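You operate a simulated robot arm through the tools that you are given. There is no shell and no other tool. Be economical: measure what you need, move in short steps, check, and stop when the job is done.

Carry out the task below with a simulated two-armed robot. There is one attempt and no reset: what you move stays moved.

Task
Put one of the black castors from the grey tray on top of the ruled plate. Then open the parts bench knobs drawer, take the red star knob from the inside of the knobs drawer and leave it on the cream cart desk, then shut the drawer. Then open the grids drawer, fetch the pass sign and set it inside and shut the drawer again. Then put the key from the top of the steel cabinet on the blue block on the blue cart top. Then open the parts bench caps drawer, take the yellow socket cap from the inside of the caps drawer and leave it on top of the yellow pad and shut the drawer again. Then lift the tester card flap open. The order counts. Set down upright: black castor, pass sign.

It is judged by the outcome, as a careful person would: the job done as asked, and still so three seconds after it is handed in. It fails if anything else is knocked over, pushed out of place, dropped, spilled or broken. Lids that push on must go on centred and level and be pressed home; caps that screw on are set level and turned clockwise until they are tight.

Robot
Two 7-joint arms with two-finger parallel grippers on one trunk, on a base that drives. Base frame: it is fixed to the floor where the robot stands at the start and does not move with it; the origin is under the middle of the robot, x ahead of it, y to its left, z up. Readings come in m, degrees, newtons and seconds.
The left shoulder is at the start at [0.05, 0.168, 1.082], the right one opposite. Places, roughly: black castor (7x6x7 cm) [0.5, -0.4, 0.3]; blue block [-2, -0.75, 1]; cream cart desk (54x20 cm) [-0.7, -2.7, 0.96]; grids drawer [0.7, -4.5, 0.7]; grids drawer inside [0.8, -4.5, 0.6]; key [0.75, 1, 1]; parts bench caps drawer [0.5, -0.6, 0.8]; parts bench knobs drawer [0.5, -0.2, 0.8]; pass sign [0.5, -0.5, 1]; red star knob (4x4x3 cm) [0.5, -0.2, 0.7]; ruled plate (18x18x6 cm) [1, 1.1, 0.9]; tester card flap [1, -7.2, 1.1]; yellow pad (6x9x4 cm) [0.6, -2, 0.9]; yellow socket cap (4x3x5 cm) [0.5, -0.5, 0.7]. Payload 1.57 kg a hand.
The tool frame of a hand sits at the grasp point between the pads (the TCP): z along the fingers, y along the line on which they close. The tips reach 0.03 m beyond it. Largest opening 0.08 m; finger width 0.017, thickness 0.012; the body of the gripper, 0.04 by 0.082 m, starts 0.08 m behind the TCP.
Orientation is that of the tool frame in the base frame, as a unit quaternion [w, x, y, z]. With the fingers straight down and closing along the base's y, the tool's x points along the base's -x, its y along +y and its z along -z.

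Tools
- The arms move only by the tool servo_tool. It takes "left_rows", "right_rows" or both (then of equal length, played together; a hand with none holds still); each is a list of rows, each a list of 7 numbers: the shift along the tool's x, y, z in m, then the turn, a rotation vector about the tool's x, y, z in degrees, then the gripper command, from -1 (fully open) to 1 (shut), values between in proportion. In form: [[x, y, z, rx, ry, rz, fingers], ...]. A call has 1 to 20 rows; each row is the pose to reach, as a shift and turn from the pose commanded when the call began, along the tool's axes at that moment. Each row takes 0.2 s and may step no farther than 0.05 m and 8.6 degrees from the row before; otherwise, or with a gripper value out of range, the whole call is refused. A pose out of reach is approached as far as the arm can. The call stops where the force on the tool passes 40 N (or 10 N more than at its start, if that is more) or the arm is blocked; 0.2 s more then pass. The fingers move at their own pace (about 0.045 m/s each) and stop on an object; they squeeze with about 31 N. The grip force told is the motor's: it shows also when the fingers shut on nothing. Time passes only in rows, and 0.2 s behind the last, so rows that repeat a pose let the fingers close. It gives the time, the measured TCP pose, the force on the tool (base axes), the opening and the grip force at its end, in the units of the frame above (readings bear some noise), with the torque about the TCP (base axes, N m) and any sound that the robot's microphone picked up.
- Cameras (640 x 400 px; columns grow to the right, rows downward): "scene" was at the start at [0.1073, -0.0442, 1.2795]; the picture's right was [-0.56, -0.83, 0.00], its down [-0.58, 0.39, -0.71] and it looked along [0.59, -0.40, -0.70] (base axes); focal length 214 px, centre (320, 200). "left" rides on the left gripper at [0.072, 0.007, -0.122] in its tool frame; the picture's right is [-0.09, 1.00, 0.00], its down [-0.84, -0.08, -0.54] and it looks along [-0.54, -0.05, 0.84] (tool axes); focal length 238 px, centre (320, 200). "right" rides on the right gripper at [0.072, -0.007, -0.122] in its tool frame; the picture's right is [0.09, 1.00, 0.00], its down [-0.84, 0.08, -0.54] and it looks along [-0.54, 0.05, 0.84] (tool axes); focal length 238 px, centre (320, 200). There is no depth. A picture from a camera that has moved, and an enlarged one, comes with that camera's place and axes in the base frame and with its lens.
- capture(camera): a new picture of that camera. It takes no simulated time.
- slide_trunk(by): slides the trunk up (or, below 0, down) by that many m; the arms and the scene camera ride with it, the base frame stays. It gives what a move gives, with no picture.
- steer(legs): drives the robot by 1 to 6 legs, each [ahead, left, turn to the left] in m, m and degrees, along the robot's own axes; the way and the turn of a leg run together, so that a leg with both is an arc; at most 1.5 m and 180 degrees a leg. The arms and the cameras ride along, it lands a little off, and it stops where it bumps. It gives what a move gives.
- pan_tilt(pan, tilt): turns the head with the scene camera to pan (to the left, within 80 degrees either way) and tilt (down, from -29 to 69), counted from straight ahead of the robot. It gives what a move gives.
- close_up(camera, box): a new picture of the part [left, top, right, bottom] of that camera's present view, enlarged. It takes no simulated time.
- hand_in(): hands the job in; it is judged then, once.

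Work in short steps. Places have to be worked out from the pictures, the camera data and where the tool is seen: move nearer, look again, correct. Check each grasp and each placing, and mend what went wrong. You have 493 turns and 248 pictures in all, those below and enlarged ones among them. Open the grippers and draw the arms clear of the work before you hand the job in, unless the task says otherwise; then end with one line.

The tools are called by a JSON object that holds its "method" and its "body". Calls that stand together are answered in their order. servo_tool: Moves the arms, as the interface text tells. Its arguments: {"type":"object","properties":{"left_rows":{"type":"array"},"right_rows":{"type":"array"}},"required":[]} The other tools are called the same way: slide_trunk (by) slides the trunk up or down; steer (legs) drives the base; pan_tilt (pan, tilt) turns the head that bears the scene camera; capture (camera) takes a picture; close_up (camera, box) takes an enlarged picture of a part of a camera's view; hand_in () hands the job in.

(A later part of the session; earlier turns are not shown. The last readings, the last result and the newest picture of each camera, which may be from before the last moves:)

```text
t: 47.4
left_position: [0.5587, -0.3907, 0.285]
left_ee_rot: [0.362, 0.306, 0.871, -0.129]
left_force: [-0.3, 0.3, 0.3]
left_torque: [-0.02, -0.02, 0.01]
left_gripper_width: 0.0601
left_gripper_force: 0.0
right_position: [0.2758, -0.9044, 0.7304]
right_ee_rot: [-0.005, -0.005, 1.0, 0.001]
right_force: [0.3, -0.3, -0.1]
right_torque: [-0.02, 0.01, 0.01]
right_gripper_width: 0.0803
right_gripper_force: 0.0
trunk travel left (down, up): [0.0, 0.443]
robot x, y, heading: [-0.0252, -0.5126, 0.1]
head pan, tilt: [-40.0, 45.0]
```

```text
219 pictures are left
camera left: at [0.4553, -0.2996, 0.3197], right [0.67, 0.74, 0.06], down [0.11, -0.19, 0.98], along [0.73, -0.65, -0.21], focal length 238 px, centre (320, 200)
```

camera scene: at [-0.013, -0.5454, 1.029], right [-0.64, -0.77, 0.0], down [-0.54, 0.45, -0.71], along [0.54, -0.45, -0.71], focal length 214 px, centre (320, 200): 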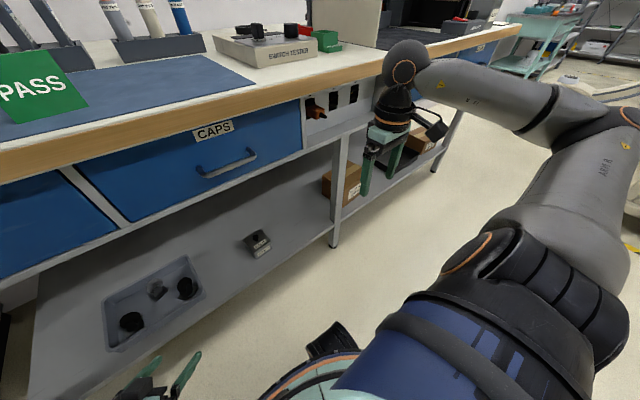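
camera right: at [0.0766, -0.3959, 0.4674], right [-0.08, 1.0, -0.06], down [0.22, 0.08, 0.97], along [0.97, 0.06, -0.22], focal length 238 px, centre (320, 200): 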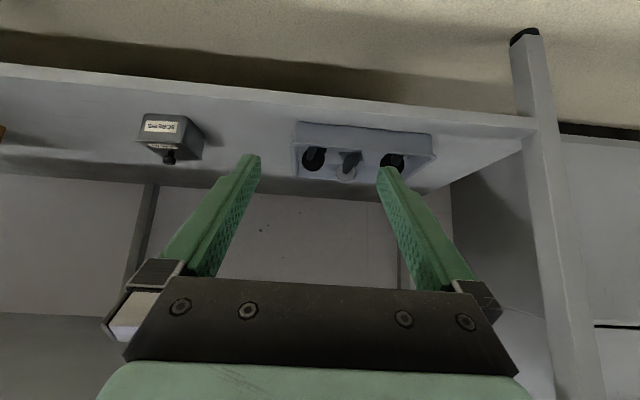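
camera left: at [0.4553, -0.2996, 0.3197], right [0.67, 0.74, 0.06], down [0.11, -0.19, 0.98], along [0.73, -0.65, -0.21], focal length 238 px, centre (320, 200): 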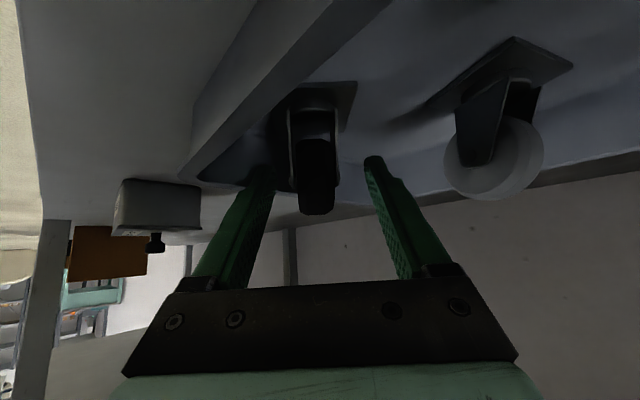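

I close the fingers partway to see how they sit relative to the wheel.

{"method": "servo_tool", "body": {"left_rows": [[0, 0, 0, 0, 0, 0, 0.0], [0, 0, 0, 0, 0, 0, 0.1], [0, 0, 0, 0, 0, 0, 0.1]]}}

{"method": "close_up", "body": {"camera": "left", "box": [220, 60, 420, 260]}}

{"method": "pan_tilt", "body": {"pan": 10, "tilt": 60}}

{"method": "capture", "body": {"camera": "scene"}}

```text
t: 48.1
left_position: [0.5586, -0.3924, 0.2861]
left_ee_rot: [0.363, 0.306, 0.871, -0.128]
left_force: [-0.5, 0.3, 0.2]
left_torque: [0.01, 0.05, 0.0]
left_gripper_width: 0.0364
left_gripper_force: 0.0
right_position: [0.2764, -0.9047, 0.7293]
right_ee_rot: [-0.005, -0.005, 1.0, 0.001]
right_force: [-0.4, 0.3, -0.4]
right_torque: [-0.02, 0.01, -0.01]
right_gripper_width: 0.0798
right_gripper_force: 0.1
trunk travel left (down, up): [0.0, 0.443]
robot x, y, heading: [-0.0322, -0.5108, 0.2]
head pan, tilt: [-40.0, 45.0]
```

```text
2.00 times, centred on (320, 160) of left
camera zoom: at [0.4554, -0.2998, 0.3198], right [0.67, 0.74, 0.06], down [0.11, -0.19, 0.98], along [0.73, -0.65, -0.21], focal length 477 px, centre (320, 280)
```

zoom: 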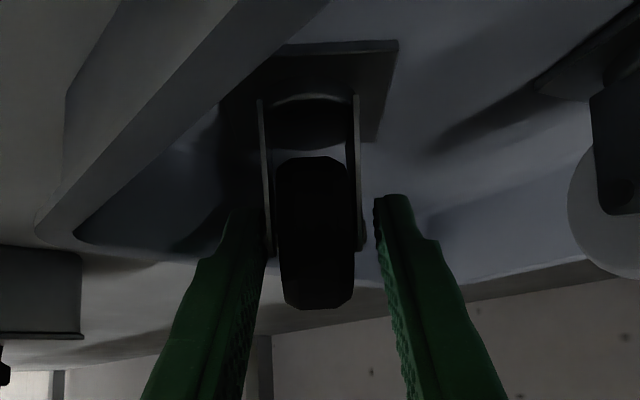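

```text
t: 49.3
left_position: [0.5598, -0.3929, 0.2863]
left_ee_rot: [0.362, 0.305, 0.871, -0.127]
left_force: [0.2, 0.6, -0.4]
left_torque: [0.01, -0.03, -0.04]
left_gripper_width: 0.0362
left_gripper_force: 0.2
right_position: [0.2765, -0.9058, 0.73]
right_ee_rot: [-0.006, -0.005, 1.0, 0.001]
right_force: [-0.2, -1.1, -0.1]
right_torque: [0.02, -0.02, 0.02]
right_gripper_width: 0.08
right_gripper_force: 0.0
trunk travel left (down, up): [0.0, 0.443]
robot x, y, heading: [-0.0276, -0.5149, 0.1]
head pan, tilt: [10.0, 60.0]
```

```text
217 pictures are left
camera scene: at [0.0767, -0.5012, 1.0095], right [0.18, -0.98, 0.0], down [-0.85, -0.15, -0.5], along [0.49, 0.09, -0.87], focal length 214 px, centre (320, 200)
```

scene: 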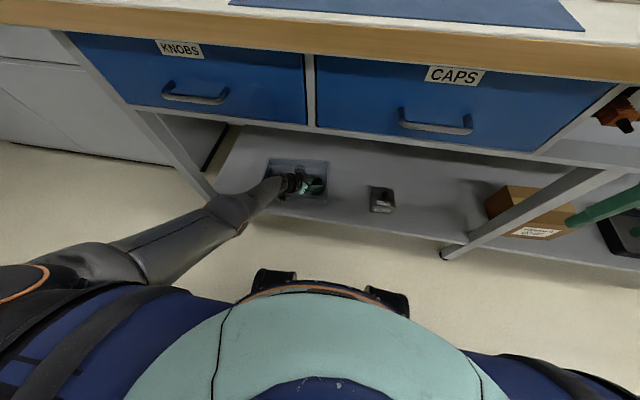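

The fingers flank the fork and wheel neatly. I close fully.

{"method": "servo_tool", "body": {"left_rows": [[0, 0, 0, 0, 0, 0, 1], [0, 0, 0, 0, 0, 0, 1], [0, 0, 0, 0, 0, 0, 1], [0, 0, 0, 0, 0, 0, 1]]}}

{"method": "close_up", "body": {"camera": "left", "box": [220, 60, 420, 260]}}

```text
t: 50.3
left_position: [0.5597, -0.3926, 0.2865]
left_ee_rot: [0.362, 0.306, 0.871, -0.127]
left_force: [0.1, 0.2, 0.9]
left_torque: [0.01, -0.01, -0.01]
left_gripper_width: 0.0297
left_gripper_force: 31.3
right_position: [0.2775, -0.9063, 0.7294]
right_ee_rot: [-0.005, -0.005, 1.0, 0.002]
right_force: [-0.1, -0.1, 0.1]
right_torque: [0.01, -0.01, 0.0]
right_gripper_width: 0.08
right_gripper_force: 0.2
trunk travel left (down, up): [0.0, 0.443]
robot x, y, heading: [-0.028, -0.5146, 0.5]
head pan, tilt: [10.0, 60.0]
```

```text
2.00 times, centred on (320, 160) of left
camera zoom: at [0.4554, -0.2996, 0.3198], right [0.67, 0.74, 0.06], down [0.11, -0.19, 0.98], along [0.73, -0.65, -0.21], focal length 477 px, centre (320, 280)
```

zoom: 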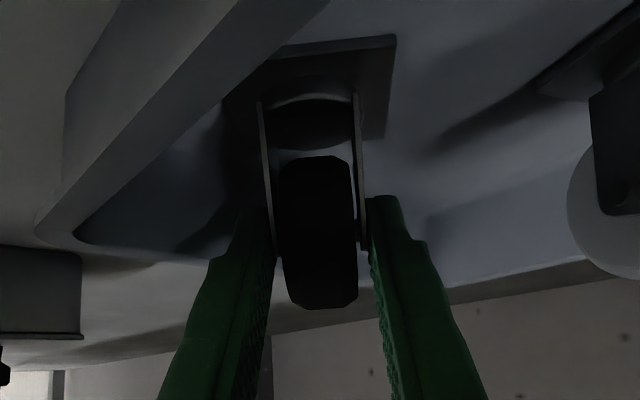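

Firm grip on the fork (29.7 mm). I lift straight up 8 cm and check.

{"method": "servo_tool", "body": {"left_rows": [[-0.015, 0, -0.015, 0, 0, 0, 1], [-0.03, 0, -0.03, 0, 0, 0, 1], [-0.045, 0, -0.045, 0, 0, 0, 1], [-0.06, 0, -0.06, 0, 0, 0, 1], [-0.07, 0, -0.07, 0, 0, 0, 1]]}}

{"method": "capture", "body": {"camera": "left"}}

```text
t: 51.5
left_position: [0.5582, -0.3909, 0.383]
left_ee_rot: [0.362, 0.306, 0.871, -0.128]
left_force: [0.0, 0.0, 0.1]
left_torque: [0.01, -0.01, 0.0]
left_gripper_width: 0.0001
left_gripper_force: 21.4
right_position: [0.2765, -0.9062, 0.7298]
right_ee_rot: [-0.005, -0.005, 1.0, 0.002]
right_force: [-0.3, 0.1, 0.0]
right_torque: [-0.01, -0.03, 0.0]
right_gripper_width: 0.0799
right_gripper_force: 0.1
trunk travel left (down, up): [0.0, 0.443]
robot x, y, heading: [-0.0312, -0.5163, 0.2]
head pan, tilt: [10.0, 60.0]
```

```text
215 pictures are left
camera left: at [0.4554, -0.2973, 0.4165], right [0.67, 0.74, 0.06], down [0.11, -0.19, 0.98], along [0.73, -0.65, -0.21], focal length 238 px, centre (320, 200)
```

left: 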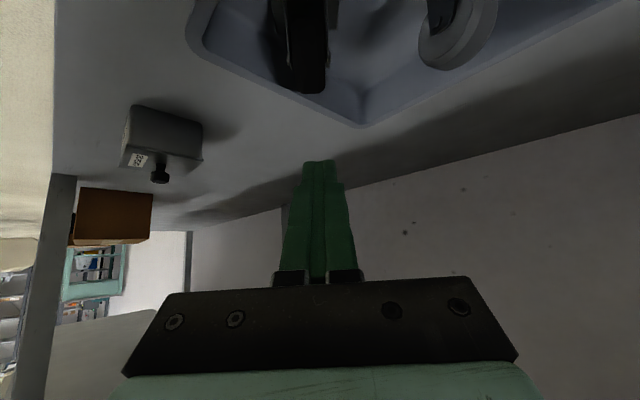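

It slipped — only the very tips held it; the castor is still standing in place. Better triangulation puts the wheel top at [0.575, -0.407, 0.295], so I reopen, move 2 cm further and go down again.

{"method": "servo_tool", "body": {"left_rows": [[0, 0, 0, 0, 0, 0, -0.5], [0, 0, 0, 0, 0, 0, -0.5], [0, 0, 0, 0, 0, 0, -0.5]]}}

{"method": "steer", "body": {"legs": [[0.02, -0.018, 0]]}}

{"method": "servo_tool", "body": {"left_rows": [[0.018, 0, 0.018, 0, 0, 0, -0.5], [0.036, 0, 0.036, 0, 0, 0, -0.5], [0.054, 0, 0.054, 0, 0, 0, -0.5], [0.066, 0, 0.066, 0, 0, 0, -0.5]]}}

{"method": "close_up", "body": {"camera": "left", "box": [200, 40, 440, 280]}}

```text
t: 52.3
left_position: [0.5587, -0.3886, 0.3818]
left_ee_rot: [0.362, 0.307, 0.871, -0.128]
left_force: [0.5, 0.3, 0.3]
left_torque: [-0.02, 0.01, 0.04]
left_gripper_width: 0.0598
left_gripper_force: 0.0
right_position: [0.2769, -0.9051, 0.7301]
right_ee_rot: [-0.005, -0.006, 1.0, 0.001]
right_force: [0.2, 0.0, -0.3]
right_torque: [0.0, -0.03, 0.02]
right_gripper_width: 0.0799
right_gripper_force: 0.0
trunk travel left (down, up): [0.0, 0.443]
robot x, y, heading: [-0.0323, -0.5128, 0.1]
head pan, tilt: [10.0, 60.0]
```

```text
t: 53.2
left_position: [0.5792, -0.4072, 0.3815]
left_ee_rot: [0.363, 0.306, 0.871, -0.128]
left_force: [-0.3, -0.2, 0.3]
left_torque: [0.05, -0.03, 0.0]
left_gripper_width: 0.0599
left_gripper_force: 0.1
right_position: [0.2973, -0.923, 0.7295]
right_ee_rot: [-0.005, -0.005, 1.0, 0.001]
right_force: [-0.4, 0.1, 0.6]
right_torque: [0.0, 0.05, -0.02]
right_gripper_width: 0.0798
right_gripper_force: 0.1
trunk travel left (down, up): [0.0, 0.443]
robot x, y, heading: [-0.0111, -0.5328, 0.2]
head pan, tilt: [10.0, 60.0]
```

```text
t: 54.3
left_position: [0.5911, -0.4127, 0.3012]
left_ee_rot: [0.376, 0.3, 0.867, -0.13]
left_force: [-2.6, 0.6, 11.8]
left_torque: [-0.39, 0.15, 0.08]
left_gripper_width: 0.0614
left_gripper_force: 0.0
right_position: [0.2958, -0.9224, 0.7297]
right_ee_rot: [-0.004, -0.005, 1.0, 0.002]
right_force: [-0.6, 0.3, 0.5]
right_torque: [-0.02, 0.02, -0.02]
right_gripper_width: 0.0798
right_gripper_force: 0.0
trunk travel left (down, up): [0.0, 0.443]
robot x, y, heading: [-0.0088, -0.5352, 0.3]
head pan, tilt: [10.0, 60.0]
stopped in row 4 (left hand): the force on the tool passed its limit at 42 N (the readings are from after the stop); the commanded pose is now the measured one
```

```text
1.67 times, centred on (320, 160) of left
camera zoom: at [0.486, -0.3206, 0.3314], right [0.67, 0.74, 0.07], down [0.09, -0.17, 0.98], along [0.74, -0.65, -0.18], focal length 397 px, centre (320, 267)
```

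zoom: 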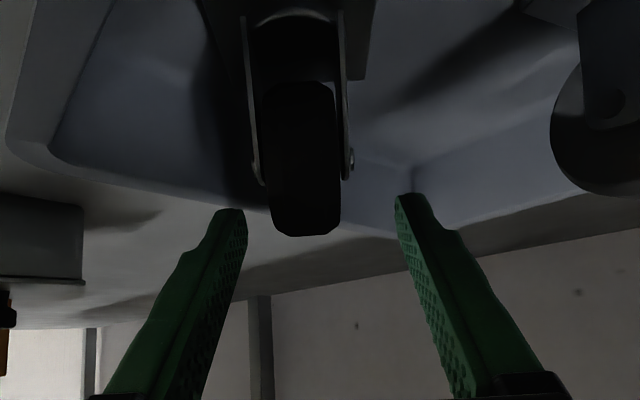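

Contact at z 0.30. I look at the scene to find what touched.

{"method": "pan_tilt", "body": {"pan": 10, "tilt": 50}}

{"method": "close_up", "body": {"camera": "scene", "box": [200, 140, 400, 280]}}

{"method": "capture", "body": {"camera": "left"}}

```text
t: 55.0
left_position: [0.5911, -0.4125, 0.301]
left_ee_rot: [0.376, 0.301, 0.867, -0.13]
left_force: [2.7, -3.0, 18.2]
left_torque: [-0.66, 0.02, 0.25]
left_gripper_width: 0.06
left_gripper_force: 0.0
right_position: [0.2955, -0.9236, 0.731]
right_ee_rot: [-0.004, -0.005, 1.0, 0.002]
right_force: [-0.4, -0.1, -0.4]
right_torque: [0.0, 0.01, -0.02]
right_gripper_width: 0.0801
right_gripper_force: 0.1
trunk travel left (down, up): [0.0, 0.443]
robot x, y, heading: [-0.013, -0.5296, 0.5]
head pan, tilt: [10.0, 50.0]
```

```text
2.86 times, centred on (300, 210) of scene
camera zoom: at [0.1056, -0.5173, 1.0223], right [0.18, -0.98, 0.0], down [-0.75, -0.13, -0.64], along [0.63, 0.11, -0.77], focal length 613 px, centre (377, 171)
```

zoom: 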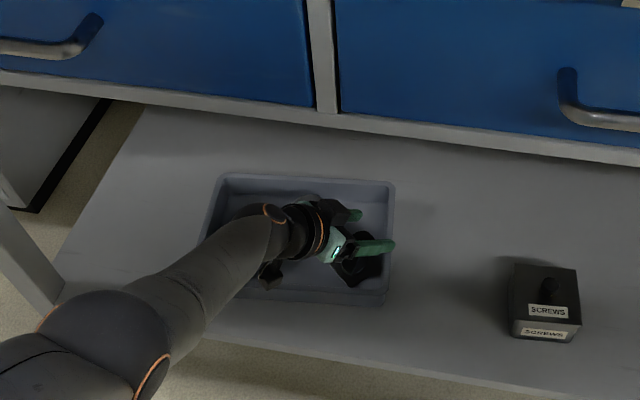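

```text
212 pictures are left
camera left: at [0.4858, -0.3211, 0.3314], right [0.67, 0.74, 0.07], down [0.09, -0.17, 0.98], along [0.74, -0.65, -0.18], focal length 238 px, centre (320, 200)
```

left: 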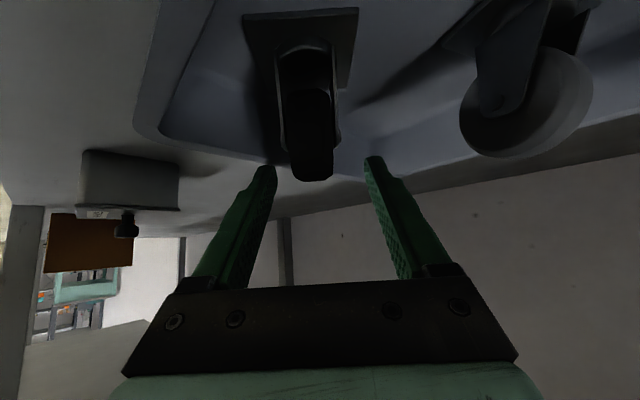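

The torque shows the right finger tip landing on the tray's right rim (castor sits next to the wall). I lift off, back up, and regrip at the tips with a narrower opening, to drag the castor away from the wall before a proper grasp.

{"method": "servo_tool", "body": {"left_rows": [[-0.028, 0, -0.028, 0, 0, 0, -0.1], [-0.005, -0.005, -0.051, 0, 0, 0, -0.1], [-0.005, -0.005, -0.051, 0, 0, 0, -0.1], [0.015, -0.005, -0.031, 0, 0, 0, -0.1], [0.034, -0.005, -0.012, 0, 0, 0, -0.1]]}}

{"method": "close_up", "body": {"camera": "left", "box": [200, 40, 440, 280]}}

```text
t: 56.2
left_position: [0.5603, -0.3965, 0.2812]
left_ee_rot: [0.373, 0.301, 0.868, -0.13]
left_force: [-0.3, -0.6, -0.1]
left_torque: [-0.01, -0.02, 0.01]
left_gripper_width: 0.0441
left_gripper_force: 0.0
right_position: [0.2966, -0.9227, 0.7288]
right_ee_rot: [-0.006, -0.005, 1.0, 0.002]
right_force: [-0.2, 0.3, -0.9]
right_torque: [0.03, 0.0, 0.01]
right_gripper_width: 0.0799
right_gripper_force: 0.0
trunk travel left (down, up): [0.0, 0.443]
robot x, y, heading: [-0.0094, -0.5303, 0.4]
head pan, tilt: [10.0, 50.0]
```

```text
1.67 times, centred on (320, 160) of left
camera zoom: at [0.4556, -0.3046, 0.3124], right [0.67, 0.74, 0.07], down [0.1, -0.17, 0.98], along [0.74, -0.65, -0.19], focal length 397 px, centre (320, 267)
```

zoom: 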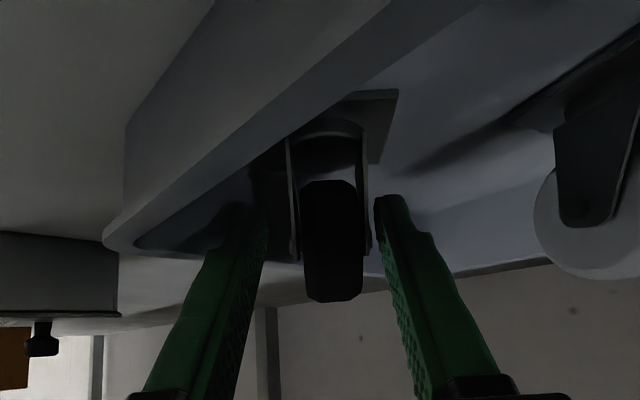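

Clear of the rim with narrower opening. I centre (+4 mm), try advancing another 1.4 cm horizontally, then close.

{"method": "servo_tool", "body": {"left_rows": [[-0.005, 0.004, 0.005, 0, 0, 0, -0.1], [-0.01, 0.004, 0.01, 0, 0, 0, -0.1]]}}

{"method": "close_up", "body": {"camera": "left", "box": [200, 40, 440, 280]}}

```text
t: 56.9
left_position: [0.574, -0.4012, 0.2827]
left_ee_rot: [0.372, 0.301, 0.868, -0.13]
left_force: [-0.7, 0.3, -0.4]
left_torque: [-0.01, -0.01, 0.04]
left_gripper_width: 0.044
left_gripper_force: 0.0
right_position: [0.2964, -0.9239, 0.7297]
right_ee_rot: [-0.005, -0.005, 1.0, 0.002]
right_force: [-0.3, -0.2, 0.3]
right_torque: [-0.03, 0.02, 0.06]
right_gripper_width: 0.0798
right_gripper_force: 0.1
trunk travel left (down, up): [0.0, 0.443]
robot x, y, heading: [-0.0094, -0.5336, 0.1]
head pan, tilt: [10.0, 50.0]
```

```text
1.67 times, centred on (320, 160) of left
camera zoom: at [0.4688, -0.3096, 0.3132], right [0.67, 0.74, 0.07], down [0.1, -0.17, 0.98], along [0.74, -0.65, -0.19], focal length 397 px, centre (320, 267)
```

zoom: 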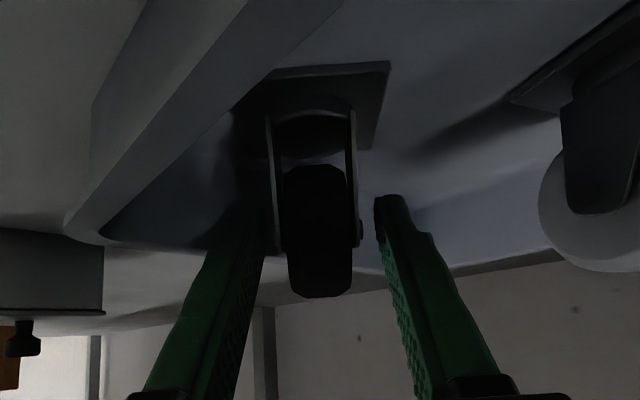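

No contact; advance another 1.2 cm.

{"method": "servo_tool", "body": {"left_rows": [[-0.004, -0.001, 0.005, 0, 0, 0, -0.1], [-0.008, -0.002, 0.01, 0, 0, 0, -0.1]]}}

{"method": "close_up", "body": {"camera": "left", "box": [200, 40, 440, 280]}}

```text
t: 57.5
left_position: [0.5762, -0.408, 0.2833]
left_ee_rot: [0.372, 0.301, 0.868, -0.129]
left_force: [-1.5, 1.6, -1.1]
left_torque: [0.06, 0.03, -0.01]
left_gripper_width: 0.0431
left_gripper_force: 0.0
left hand out of reach, approached as far as the arm can: row 1, 2
right_position: [0.296, -0.9246, 0.7296]
right_ee_rot: [-0.006, -0.005, 1.0, 0.002]
right_force: [0.7, 0.0, -0.8]
right_torque: [0.0, -0.01, -0.02]
right_gripper_width: 0.0798
right_gripper_force: 0.2
trunk travel left (down, up): [0.0, 0.443]
robot x, y, heading: [-0.0141, -0.5339, 0.3]
head pan, tilt: [10.0, 50.0]
```

```text
1.67 times, centred on (320, 160) of left
camera zoom: at [0.4708, -0.3162, 0.3134], right [0.67, 0.74, 0.07], down [0.1, -0.17, 0.98], along [0.74, -0.65, -0.19], focal length 397 px, centre (320, 267)
```

zoom: 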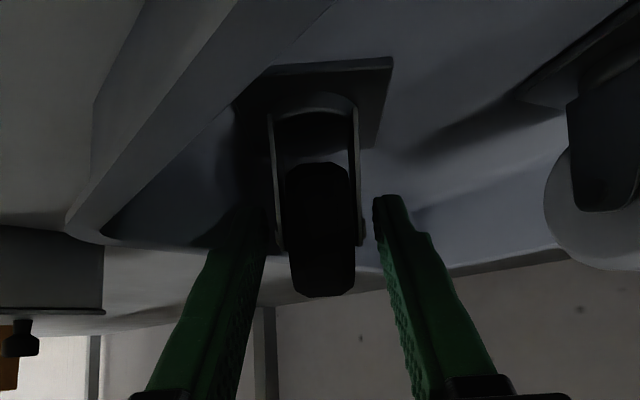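

Close and test with a small 1.5 cm lift.

{"method": "servo_tool", "body": {"left_rows": [[0, 0, 0, 0, 0, 0, 1], [0, 0, 0, 0, 0, 0, 1], [0, 0, 0, 0, 0, 0, 1], [-0.005, 0, -0.005, 0, 0, 0, 1], [-0.01, 0, -0.01, 0, 0, 0, 1]]}}

{"method": "close_up", "body": {"camera": "left", "box": [200, 40, 440, 280]}}

```text
t: 58.6
left_position: [0.5757, -0.409, 0.2973]
left_ee_rot: [0.373, 0.301, 0.868, -0.131]
left_force: [-0.4, 0.4, -1.4]
left_torque: [-0.05, 0.01, 0.0]
left_gripper_width: 0.0298
left_gripper_force: 30.8
right_position: [0.2973, -0.9221, 0.7305]
right_ee_rot: [-0.005, -0.006, 1.0, 0.002]
right_force: [-0.5, -0.6, -0.1]
right_torque: [0.03, -0.02, 0.02]
right_gripper_width: 0.08
right_gripper_force: 0.1
trunk travel left (down, up): [0.0, 0.443]
robot x, y, heading: [-0.0078, -0.5351, 0.2]
head pan, tilt: [10.0, 50.0]
```

```text
1.67 times, centred on (320, 160) of left
camera zoom: at [0.471, -0.3169, 0.3283], right [0.67, 0.74, 0.07], down [0.1, -0.17, 0.98], along [0.74, -0.65, -0.19], focal length 397 px, centre (320, 267)
```

zoom: 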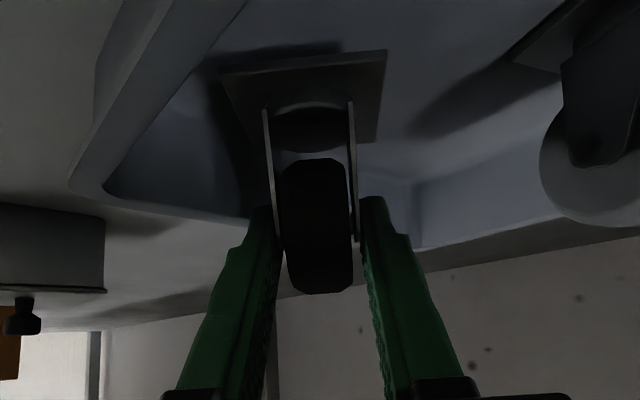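

It holds. To get a deeper grip I move it inside the tray away from the wall, set it down and regrasp.

{"method": "servo_tool", "body": {"left_rows": [[0.007, 0.0015, -0.007, 0, 0, 0, 1], [0.014, 0.003, -0.014, 0, 0, 0, 1], [0.0207, 0.0046, -0.0207, 0, 0, 0, 1], [0.0257, 0.0046, -0.0157, 0, 0, 0, 1], [0.031, 0.0046, -0.0103, 0, 0, 0, 1]]}}

{"method": "close_up", "body": {"camera": "left", "box": [200, 40, 440, 280]}}

```text
t: 59.9
left_position: [0.5566, -0.3874, 0.2844]
left_ee_rot: [0.373, 0.302, 0.868, -0.129]
left_force: [-1.2, 1.1, 3.6]
left_torque: [0.11, 0.15, -0.04]
left_gripper_width: 0.0298
left_gripper_force: 31.1
right_position: [0.2959, -0.9223, 0.7303]
right_ee_rot: [-0.005, -0.006, 1.0, 0.002]
right_force: [0.2, -0.4, 0.6]
right_torque: [-0.02, 0.0, 0.03]
right_gripper_width: 0.08
right_gripper_force: 0.0
trunk travel left (down, up): [0.0, 0.443]
robot x, y, heading: [-0.0106, -0.5293, 0.1]
head pan, tilt: [10.0, 50.0]
```

```text
1.67 times, centred on (320, 160) of left
camera zoom: at [0.4513, -0.2957, 0.3141], right [0.67, 0.74, 0.07], down [0.09, -0.17, 0.98], along [0.74, -0.65, -0.19], focal length 397 px, centre (320, 267)
```

zoom: 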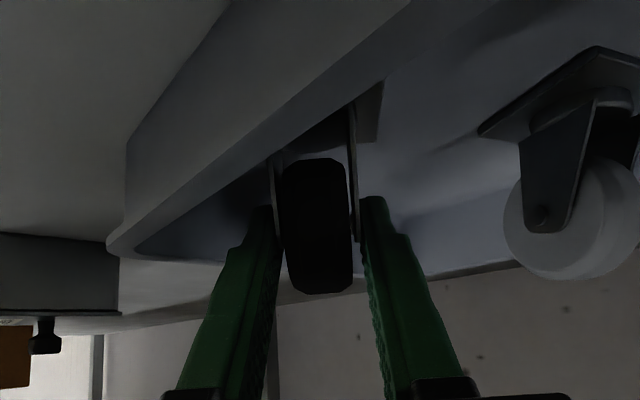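

Set down with light contact. Open slightly, advance 2 cm around the wheel, and look.

{"method": "servo_tool", "body": {"left_rows": [[0, 0, 0, 0, 0, 0, -0.2], [0, 0, 0, 0, 0, 0, -0.2], [-0.005, 0, 0.007, 0, 0, 0, -0.2], [-0.011, 0, 0.014, 0, 0, 0, -0.2], [-0.015, 0, 0.018, 0, 0, 0, -0.2]]}}

{"method": "close_up", "body": {"camera": "left", "box": [200, 40, 440, 280]}}

```text
t: 61.0
left_position: [0.5741, -0.4006, 0.2817]
left_ee_rot: [0.372, 0.302, 0.868, -0.13]
left_force: [-1.2, -0.4, -0.4]
left_torque: [-0.01, -0.03, 0.03]
left_gripper_width: 0.048
left_gripper_force: 0.0
right_position: [0.2966, -0.9234, 0.7298]
right_ee_rot: [-0.005, -0.006, 1.0, 0.001]
right_force: [-0.3, -0.4, -0.1]
right_torque: [-0.04, -0.01, 0.04]
right_gripper_width: 0.0799
right_gripper_force: 0.0
trunk travel left (down, up): [0.0, 0.443]
robot x, y, heading: [-0.0083, -0.5345, 0.1]
head pan, tilt: [10.0, 50.0]
```

```text
1.67 times, centred on (320, 160) of left
camera zoom: at [0.4689, -0.3098, 0.3121], right [0.67, 0.74, 0.07], down [0.1, -0.17, 0.98], along [0.74, -0.65, -0.19], focal length 397 px, centre (320, 267)
```

zoom: 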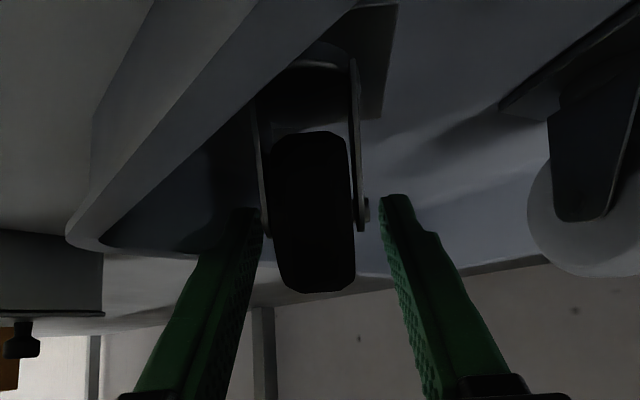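

The wheel now sits between the pads well. Close and test lift.

{"method": "servo_tool", "body": {"left_rows": [[0, -0.003, 0, 0, 0, 0, 0.2], [0, -0.003, 0, 0, 0, 0, 1], [0, -0.003, 0, 0, 0, 0, 1], [0, -0.003, 0, 0, 0, 0, 1], [-0.01, -0.003, -0.01, 0, 0, 0, 1], [-0.02, -0.003, -0.02, 0, 0, 0, 1]]}}

{"method": "close_up", "body": {"camera": "left", "box": [200, 40, 440, 280]}}

```text
t: 62.5
left_position: [0.574, -0.4037, 0.308]
left_ee_rot: [0.372, 0.301, 0.868, -0.13]
left_force: [0.5, -0.4, -2.5]
left_torque: [-0.01, -0.02, 0.02]
left_gripper_width: 0.0297
left_gripper_force: 31.0
right_position: [0.2961, -0.923, 0.7288]
right_ee_rot: [-0.005, -0.005, 1.0, 0.002]
right_force: [0.4, -0.6, -0.7]
right_torque: [0.01, -0.02, -0.01]
right_gripper_width: 0.0801
right_gripper_force: 0.1
trunk travel left (down, up): [0.0, 0.443]
robot x, y, heading: [-0.0091, -0.5319, 0.1]
head pan, tilt: [10.0, 50.0]
```

```text
1.67 times, centred on (320, 160) of left
camera zoom: at [0.4692, -0.3115, 0.3389], right [0.67, 0.74, 0.06], down [0.1, -0.17, 0.98], along [0.74, -0.65, -0.19], focal length 397 px, centre (320, 267)
```

zoom: 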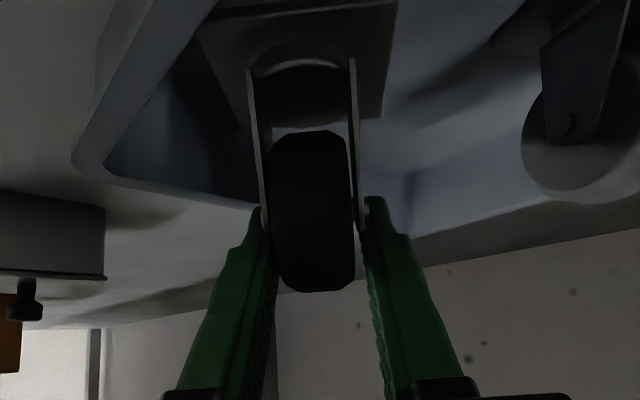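

Held, weight 2.5 N. Lift 8 cm more and then reverse out of the bench.

{"method": "servo_tool", "body": {"left_rows": [[-0.015, 0, -0.015, 0, 0, 0, 1], [-0.03, 0, -0.03, 0, 0, 0, 1], [-0.045, 0, -0.045, 0, 0, 0, 1], [-0.06, 0, -0.06, 0, 0, 0, 1]]}}

{"method": "steer", "body": {"legs": [[-0.5, 0, 0]]}}

{"method": "capture", "body": {"camera": "left"}}

{"method": "pan_tilt", "body": {"pan": 30, "tilt": 40}}

{"method": "capture", "body": {"camera": "scene"}}

```text
t: 63.5
left_position: [0.5719, -0.4, 0.3922]
left_ee_rot: [0.372, 0.302, 0.868, -0.131]
left_force: [-1.0, -0.4, -1.5]
left_torque: [-0.08, -0.04, 0.02]
left_gripper_width: 0.0294
left_gripper_force: 30.9
right_position: [0.2966, -0.9226, 0.7303]
right_ee_rot: [-0.006, -0.005, 1.0, 0.002]
right_force: [-0.3, 0.3, -0.8]
right_torque: [0.02, -0.03, 0.01]
right_gripper_width: 0.0801
right_gripper_force: 0.0
trunk travel left (down, up): [0.0, 0.443]
robot x, y, heading: [-0.0097, -0.5349, 0.2]
head pan, tilt: [10.0, 50.0]
```

```text
t: 66.4
left_position: [0.0747, -0.4042, 0.3928]
left_ee_rot: [0.372, 0.305, 0.867, -0.131]
left_force: [0.0, -0.3, -1.7]
left_torque: [-0.03, -0.03, -0.02]
left_gripper_width: 0.0297
left_gripper_force: 31.3
right_position: [-0.2059, -0.9251, 0.7302]
right_ee_rot: [-0.006, -0.001, 1.0, 0.002]
right_force: [-0.3, 0.5, -0.7]
right_torque: [0.0, -0.04, 0.02]
right_gripper_width: 0.08
right_gripper_force: 0.1
trunk travel left (down, up): [0.0, 0.443]
robot x, y, heading: [-0.5099, -0.5318, -0.6]
head pan, tilt: [10.0, 50.0]
```

```text
204 pictures are left
camera left: at [-0.03, -0.3118, 0.4229], right [0.67, 0.74, 0.07], down [0.1, -0.17, 0.98], along [0.73, -0.65, -0.19], focal length 238 px, centre (320, 200)
```

left: 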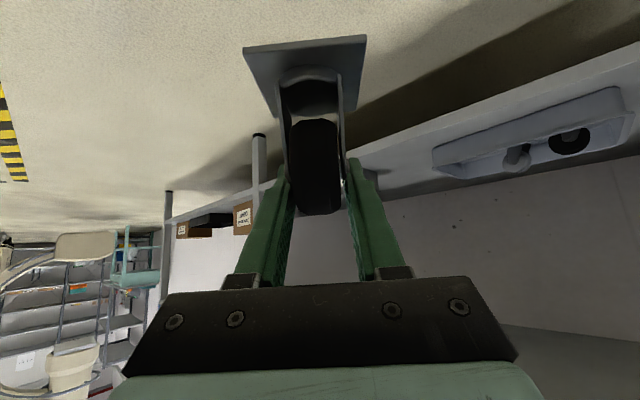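

```text
t: 67.2
left_position: [0.0742, -0.4045, 0.3924]
left_ee_rot: [0.371, 0.305, 0.867, -0.131]
left_force: [-0.5, -0.3, -2.1]
left_torque: [0.01, -0.02, -0.01]
left_gripper_width: 0.0294
left_gripper_force: 31.2
right_position: [-0.2065, -0.924, 0.7288]
right_ee_rot: [-0.005, 0.0, 1.0, 0.002]
right_force: [0.0, 0.6, 0.8]
right_torque: [-0.04, 0.0, 0.0]
right_gripper_width: 0.08
right_gripper_force: 0.1
trunk travel left (down, up): [0.0, 0.443]
robot x, y, heading: [-0.5059, -0.533, -0.4]
head pan, tilt: [30.0, 40.0]
```

```text
203 pictures are left
camera scene: at [-0.3943, -0.488, 1.0362], right [0.49, -0.87, 0.0], down [-0.56, -0.32, -0.77], along [0.67, 0.38, -0.64], focal length 214 px, centre (320, 200)
```

scene: 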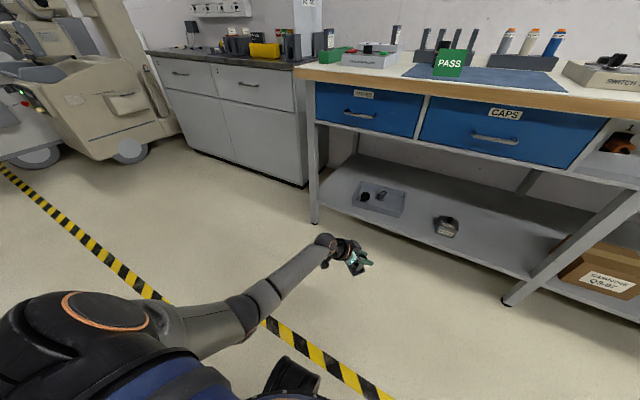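

Castor is firmly held and upright. I raise the trunk fully and look toward the steel cabinet.

{"method": "slide_trunk", "body": {"by": 0.44}}

{"method": "steer", "body": {"legs": [[0, 1.2, 0]]}}

{"method": "pan_tilt", "body": {"pan": 15, "tilt": 35}}

{"method": "capture", "body": {"camera": "scene"}}

```text
refused: 0.44 is not a number from -0.4 to 0.4
```

```text
t: 78.2
left_position: [0.0701, 0.8228, 0.3923]
left_ee_rot: [0.372, 0.298, 0.87, -0.128]
left_force: [-0.3, 0.7, -2.1]
left_torque: [-0.04, -0.01, 0.0]
left_gripper_width: 0.0297
left_gripper_force: 30.9
right_position: [-0.2015, 0.2999, 0.7299]
right_ee_rot: [-0.006, -0.008, 1.0, 0.002]
right_force: [-0.1, 0.9, -0.5]
right_torque: [0.0, 0.01, -0.01]
right_gripper_width: 0.0799
right_gripper_force: 0.1
trunk travel left (down, up): [0.0, 0.443]
robot x, y, heading: [-0.5096, 0.6891, 0.5]
head pan, tilt: [30.0, 40.0]
```

```text
t: 78.9
left_position: [0.0695, 0.8236, 0.3926]
left_ee_rot: [0.372, 0.299, 0.869, -0.129]
left_force: [0.3, -0.4, -1.5]
left_torque: [-0.01, -0.05, 0.02]
left_gripper_width: 0.0298
left_gripper_force: 30.5
right_position: [-0.2012, 0.2994, 0.7289]
right_ee_rot: [-0.005, -0.009, 1.0, 0.001]
right_force: [0.7, 0.4, 0.2]
right_torque: [0.02, 0.02, 0.0]
right_gripper_width: 0.0801
right_gripper_force: 0.0
trunk travel left (down, up): [0.0, 0.443]
robot x, y, heading: [-0.5061, 0.6884, 0.7]
head pan, tilt: [15.0, 35.0]
```

```text
202 pictures are left
camera scene: at [-0.385, 0.7136, 1.0437], right [0.27, -0.96, 0.0], down [-0.55, -0.15, -0.82], along [0.79, 0.22, -0.57], focal length 214 px, centre (320, 200)
```

scene: 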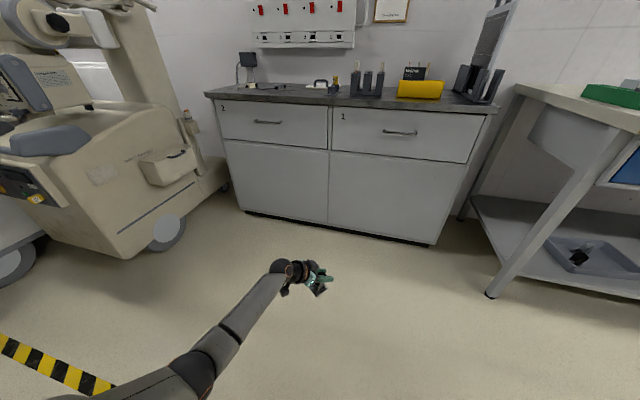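

{"method": "slide_trunk", "body": {"by": 0.4}}

{"method": "close_up", "body": {"camera": "scene", "box": [180, 20, 540, 245]}}

```text
t: 82.8
left_position: [0.0707, 0.8238, 0.791]
left_ee_rot: [0.372, 0.298, 0.87, -0.128]
left_force: [-0.1, -0.1, -2.5]
left_torque: [-0.01, -0.03, -0.02]
left_gripper_width: 0.0297
left_gripper_force: 31.2
right_position: [-0.2016, 0.2992, 1.1288]
right_ee_rot: [-0.006, -0.008, 1.0, 0.002]
right_force: [0.0, 0.4, -0.4]
right_torque: [-0.03, 0.01, -0.01]
right_gripper_width: 0.0801
right_gripper_force: 0.0
trunk travel left (down, up): [-0.4, 0.043]
robot x, y, heading: [-0.5105, 0.6861, 0.6]
head pan, tilt: [15.0, 35.0]
```

```text
1.78 times, centred on (360, 132) of scene
camera zoom: at [-0.3849, 0.7135, 1.4437], right [0.27, -0.96, 0.0], down [-0.55, -0.15, -0.82], along [0.79, 0.22, -0.57], focal length 381 px, centre (249, 320)
```

zoom: 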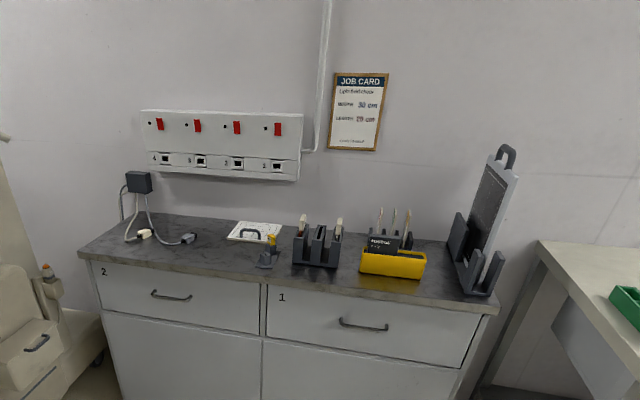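

{"method": "close_up", "body": {"camera": "scene", "box": [270, 110, 390, 185]}}

```text
5.33 times, centred on (330, 148) of scene
camera zoom: at [-0.3849, 0.7135, 1.4437], right [0.27, -0.96, 0.0], down [-0.55, -0.15, -0.82], along [0.79, 0.22, -0.57], focal length 1144 px, centre (267, 480)
```

zoom: 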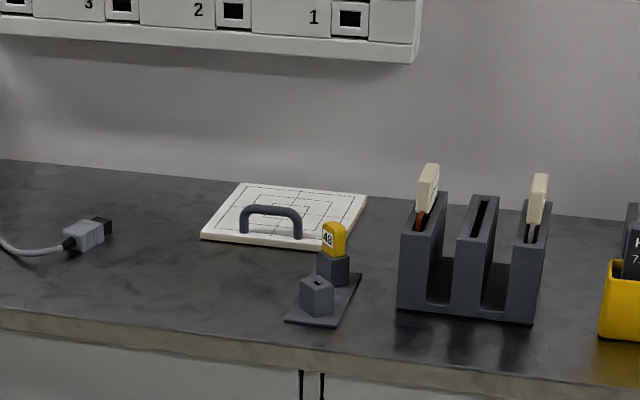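

The ruled plate is the white gridded plate with a handle at its front edge; the key with yellow "48" tag sits in a stand at its front right. I raise the hand to z ≈1.12 and drive nearer for a good look.

{"method": "servo_tool", "body": {"left_rows": [[-0.03, 0, -0.03, 0, 0, 0, 1], [-0.06, 0, -0.06, 0, 0, 0, 1], [-0.09, 0, -0.09, 0, 0, 0, 1], [-0.12, 0, -0.12, 0, 0, 0, 1], [-0.15, 0, -0.15, 0, 0, 0, 1], [-0.18, 0, -0.18, 0, 0, 0, 1], [-0.21, 0, -0.21, 0, 0, 0, 1], [-0.235, 0, -0.235, 0, 0, 0, 1]]}}

{"method": "steer", "body": {"legs": [[0.4, 0.2, 0]]}}

{"method": "pan_tilt", "body": {"pan": 10, "tilt": 40}}

{"method": "capture", "body": {"camera": "scene"}}

```text
t: 84.6
left_position: [0.06, 0.8293, 1.1285]
left_ee_rot: [0.372, 0.298, 0.869, -0.128]
left_force: [0.1, -0.4, -1.2]
left_torque: [-0.02, -0.03, -0.01]
left_gripper_width: 0.0296
left_gripper_force: 31.5
right_position: [-0.2024, 0.2989, 1.13]
right_ee_rot: [-0.005, -0.009, 1.0, 0.001]
right_force: [0.0, 0.4, 0.1]
right_torque: [-0.02, 0.01, -0.01]
right_gripper_width: 0.0799
right_gripper_force: 0.1
trunk travel left (down, up): [-0.4, 0.043]
robot x, y, heading: [-0.5122, 0.6866, 0.8]
head pan, tilt: [15.0, 35.0]
```

```text
t: 87.3
left_position: [0.4627, 1.0249, 1.1281]
left_ee_rot: [0.372, 0.299, 0.869, -0.129]
left_force: [0.3, 0.7, -0.9]
left_torque: [-0.02, -0.01, -0.01]
left_gripper_width: 0.0296
left_gripper_force: 30.9
right_position: [0.1984, 0.4974, 1.129]
right_ee_rot: [-0.005, -0.007, 1.0, 0.002]
right_force: [0.7, 0.2, 0.2]
right_torque: [-0.01, 0.03, 0.01]
right_gripper_width: 0.0801
right_gripper_force: 0.1
trunk travel left (down, up): [-0.4, 0.043]
robot x, y, heading: [-0.1084, 0.8862, 0.5]
head pan, tilt: [15.0, 35.0]
```

```text
t: 87.9
left_position: [0.4631, 1.0272, 1.1285]
left_ee_rot: [0.372, 0.3, 0.869, -0.129]
left_force: [-1.2, -0.2, -2.1]
left_torque: [-0.02, -0.01, -0.01]
left_gripper_width: 0.0297
left_gripper_force: 30.8
right_position: [0.1985, 0.4968, 1.1297]
right_ee_rot: [-0.005, -0.007, 1.0, 0.001]
right_force: [-0.3, 0.3, -0.1]
right_torque: [0.0, 0.02, 0.0]
right_gripper_width: 0.0798
right_gripper_force: 0.0
trunk travel left (down, up): [-0.4, 0.043]
robot x, y, heading: [-0.1099, 0.8825, 0.4]
head pan, tilt: [10.0, 40.0]
```

```text
199 pictures are left
camera scene: at [0.0157, 0.9036, 1.4362], right [0.18, -0.98, 0.0], down [-0.63, -0.12, -0.77], along [0.75, 0.14, -0.64], focal length 214 px, centre (320, 200)
```

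scene: 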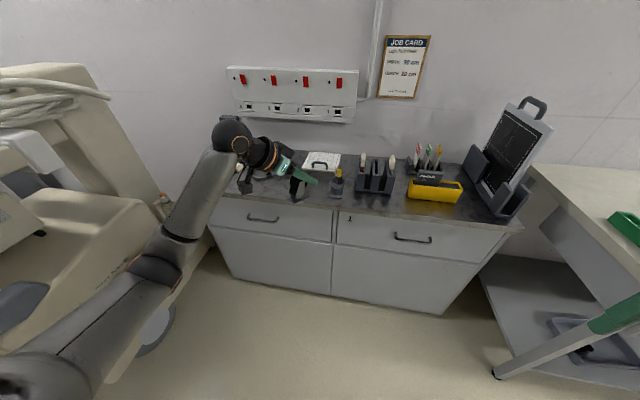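

{"method": "close_up", "body": {"camera": "scene", "box": [220, 125, 400, 225]}}

{"method": "capture", "body": {"camera": "left"}}

```text
3.56 times, centred on (310, 175) of scene
camera zoom: at [0.0157, 0.9036, 1.4362], right [0.18, -0.98, 0.0], down [-0.63, -0.12, -0.77], along [0.75, 0.14, -0.64], focal length 763 px, centre (356, 289)
```

zoom: 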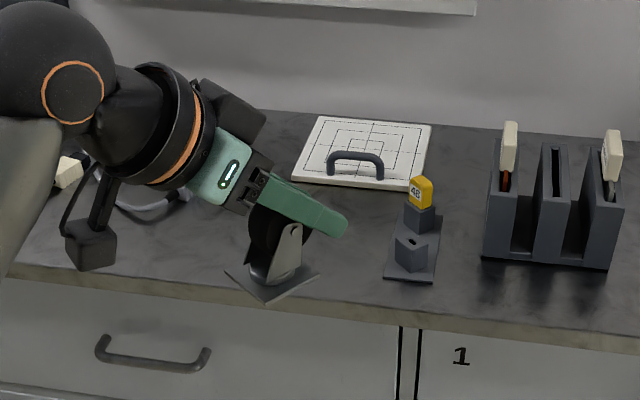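

```text
197 pictures are left
camera left: at [0.358, 1.1171, 1.1587], right [0.66, 0.74, 0.07], down [0.1, -0.17, 0.98], along [0.74, -0.64, -0.19], focal length 238 px, centre (320, 200)
```

left: 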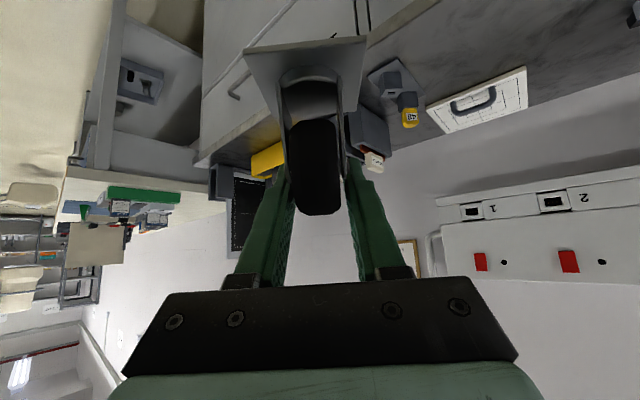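

Estimated plate: x 0.885–1.07, y 0.985–1.165, top z ≈0.875, handle near x 0.91. I drive forward in two steps with the castor high (cabinet front edge ≈0.63).

{"method": "steer", "body": {"legs": [[0.33, 0.05, 0]]}}

{"method": "pan_tilt", "body": {"pan": 15, "tilt": 45}}

{"method": "capture", "body": {"camera": "scene"}}

{"method": "capture", "body": {"camera": "left"}}

```text
t: 90.1
left_position: [0.7873, 1.0741, 1.1296]
left_ee_rot: [0.371, 0.302, 0.868, -0.131]
left_force: [-0.1, 0.0, -2.4]
left_torque: [-0.04, -0.02, -0.02]
left_gripper_width: 0.0296
left_gripper_force: 30.7
right_position: [0.5191, 0.5461, 1.1288]
right_ee_rot: [-0.005, -0.004, 1.0, 0.001]
right_force: [0.0, 0.4, -0.2]
right_torque: [0.01, 0.0, 0.02]
right_gripper_width: 0.08
right_gripper_force: 0.1
trunk travel left (down, up): [-0.4, 0.043]
robot x, y, heading: [0.2141, 0.9374, 0.1]
head pan, tilt: [10.0, 40.0]
```

```text
t: 90.8
left_position: [0.7866, 1.0725, 1.1276]
left_ee_rot: [0.371, 0.304, 0.868, -0.131]
left_force: [0.4, -0.1, -1.3]
left_torque: [-0.02, -0.05, 0.04]
left_gripper_width: 0.0298
left_gripper_force: 31.0
right_position: [0.5198, 0.5469, 1.1298]
right_ee_rot: [-0.006, -0.003, 1.0, 0.002]
right_force: [0.7, -0.3, -0.9]
right_torque: [-0.01, 0.04, 0.02]
right_gripper_width: 0.0802
right_gripper_force: 0.0
trunk travel left (down, up): [-0.4, 0.043]
robot x, y, heading: [0.2165, 0.9392, -0.1]
head pan, tilt: [15.0, 45.0]
```

```text
196 pictures are left
camera scene: at [0.3336, 0.9606, 1.429], right [0.26, -0.97, 0.0], down [-0.68, -0.18, -0.71], along [0.68, 0.18, -0.71], focal length 214 px, centre (320, 200)
```

scene: 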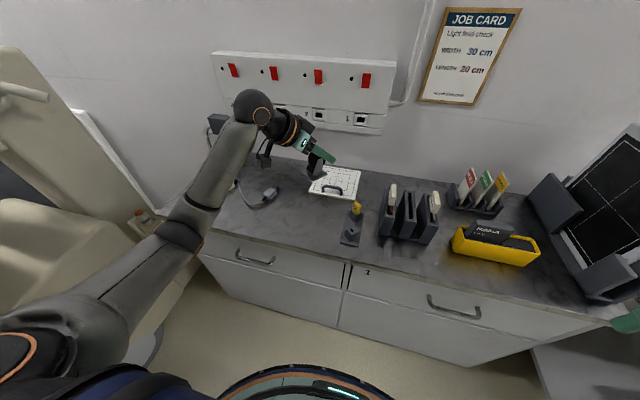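

```text
195 pictures are left
camera left: at [0.6827, 1.1651, 1.1588], right [0.67, 0.74, 0.07], down [0.1, -0.17, 0.98], along [0.74, -0.65, -0.19], focal length 238 px, centre (320, 200)
```

left: 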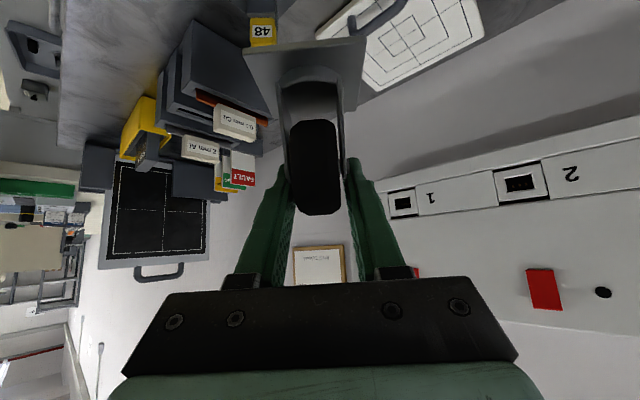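

Corner checks confirm plate top z≈0.875, x up to 1.07, y 0.98–1.16. The base front is ~0.24 m ahead of its axis, so I can go 7 cm closer; then extend the hand above the plate.

{"method": "steer", "body": {"legs": [[0.08, 0, 0]]}}

{"method": "servo_tool", "body": {"left_rows": [[-0.016, 0.018, 0.016, 0, 0, 0, 1], [-0.032, 0.036, 0.032, 0, 0, 0, 1], [-0.048, 0.054, 0.048, 0, 0, 0, 1], [-0.064, 0.072, 0.064, 0, 0, 0, 1], [-0.066, 0.075, 0.066, 0, 0, 0, 1]]}}

{"method": "capture", "body": {"camera": "left"}}

{"method": "close_up", "body": {"camera": "scene", "box": [220, 100, 400, 260]}}

```text
t: 91.8
left_position: [0.8712, 1.0742, 1.1269]
left_ee_rot: [0.372, 0.302, 0.868, -0.131]
left_force: [0.6, 0.1, -2.0]
left_torque: [-0.02, -0.02, 0.0]
left_gripper_width: 0.0297
left_gripper_force: 30.9
right_position: [0.6045, 0.5473, 1.1292]
right_ee_rot: [-0.006, -0.005, 1.0, 0.002]
right_force: [-0.2, -0.3, 0.9]
right_torque: [-0.06, -0.01, -0.01]
right_gripper_width: 0.0798
right_gripper_force: 0.1
trunk travel left (down, up): [-0.4, 0.043]
robot x, y, heading: [0.2996, 0.937, -0.1]
head pan, tilt: [15.0, 45.0]
```

```text
t: 93.0
left_position: [0.9895, 1.0735, 1.1288]
left_ee_rot: [0.372, 0.303, 0.868, -0.131]
left_force: [0.0, 0.0, -2.0]
left_torque: [-0.03, -0.04, 0.0]
left_gripper_width: 0.0298
left_gripper_force: 30.6
right_position: [0.6034, 0.5462, 1.1304]
right_ee_rot: [-0.005, -0.004, 1.0, 0.002]
right_force: [-0.8, 0.8, -0.6]
right_torque: [-0.02, -0.02, 0.04]
right_gripper_width: 0.0802
right_gripper_force: 0.0
trunk travel left (down, up): [-0.4, 0.043]
robot x, y, heading: [0.2985, 0.9385, 0.4]
head pan, tilt: [15.0, 45.0]
```

```text
194 pictures are left
camera left: at [0.8857, 1.165, 1.1602], right [0.67, 0.74, 0.07], down [0.1, -0.17, 0.98], along [0.74, -0.65, -0.19], focal length 238 px, centre (320, 200)
```

left: 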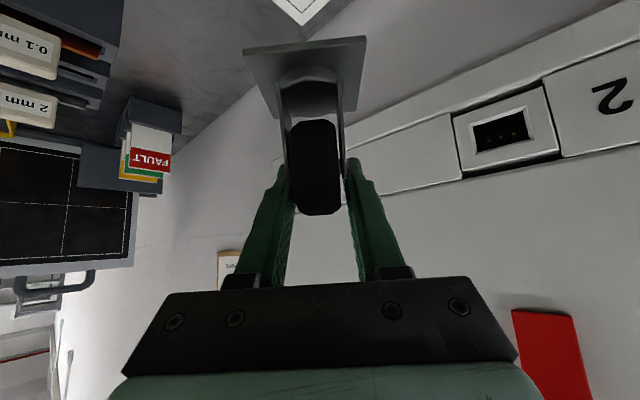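

```text
2.50 times, centred on (310, 180) of scene
camera zoom: at [0.4172, 0.9611, 1.4289], right [0.26, -0.97, 0.0], down [-0.68, -0.18, -0.71], along [0.68, 0.18, -0.71], focal length 536 px, centre (345, 250)
```

zoom: 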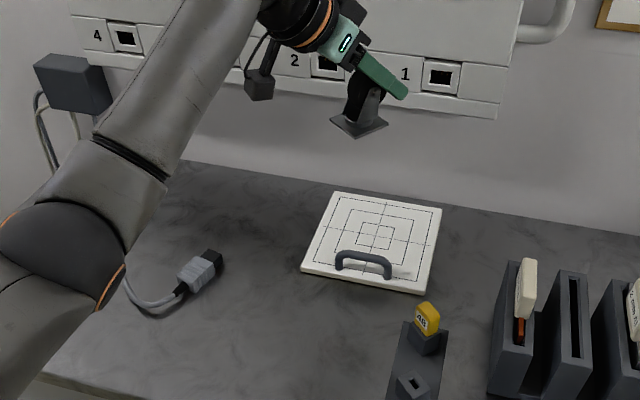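

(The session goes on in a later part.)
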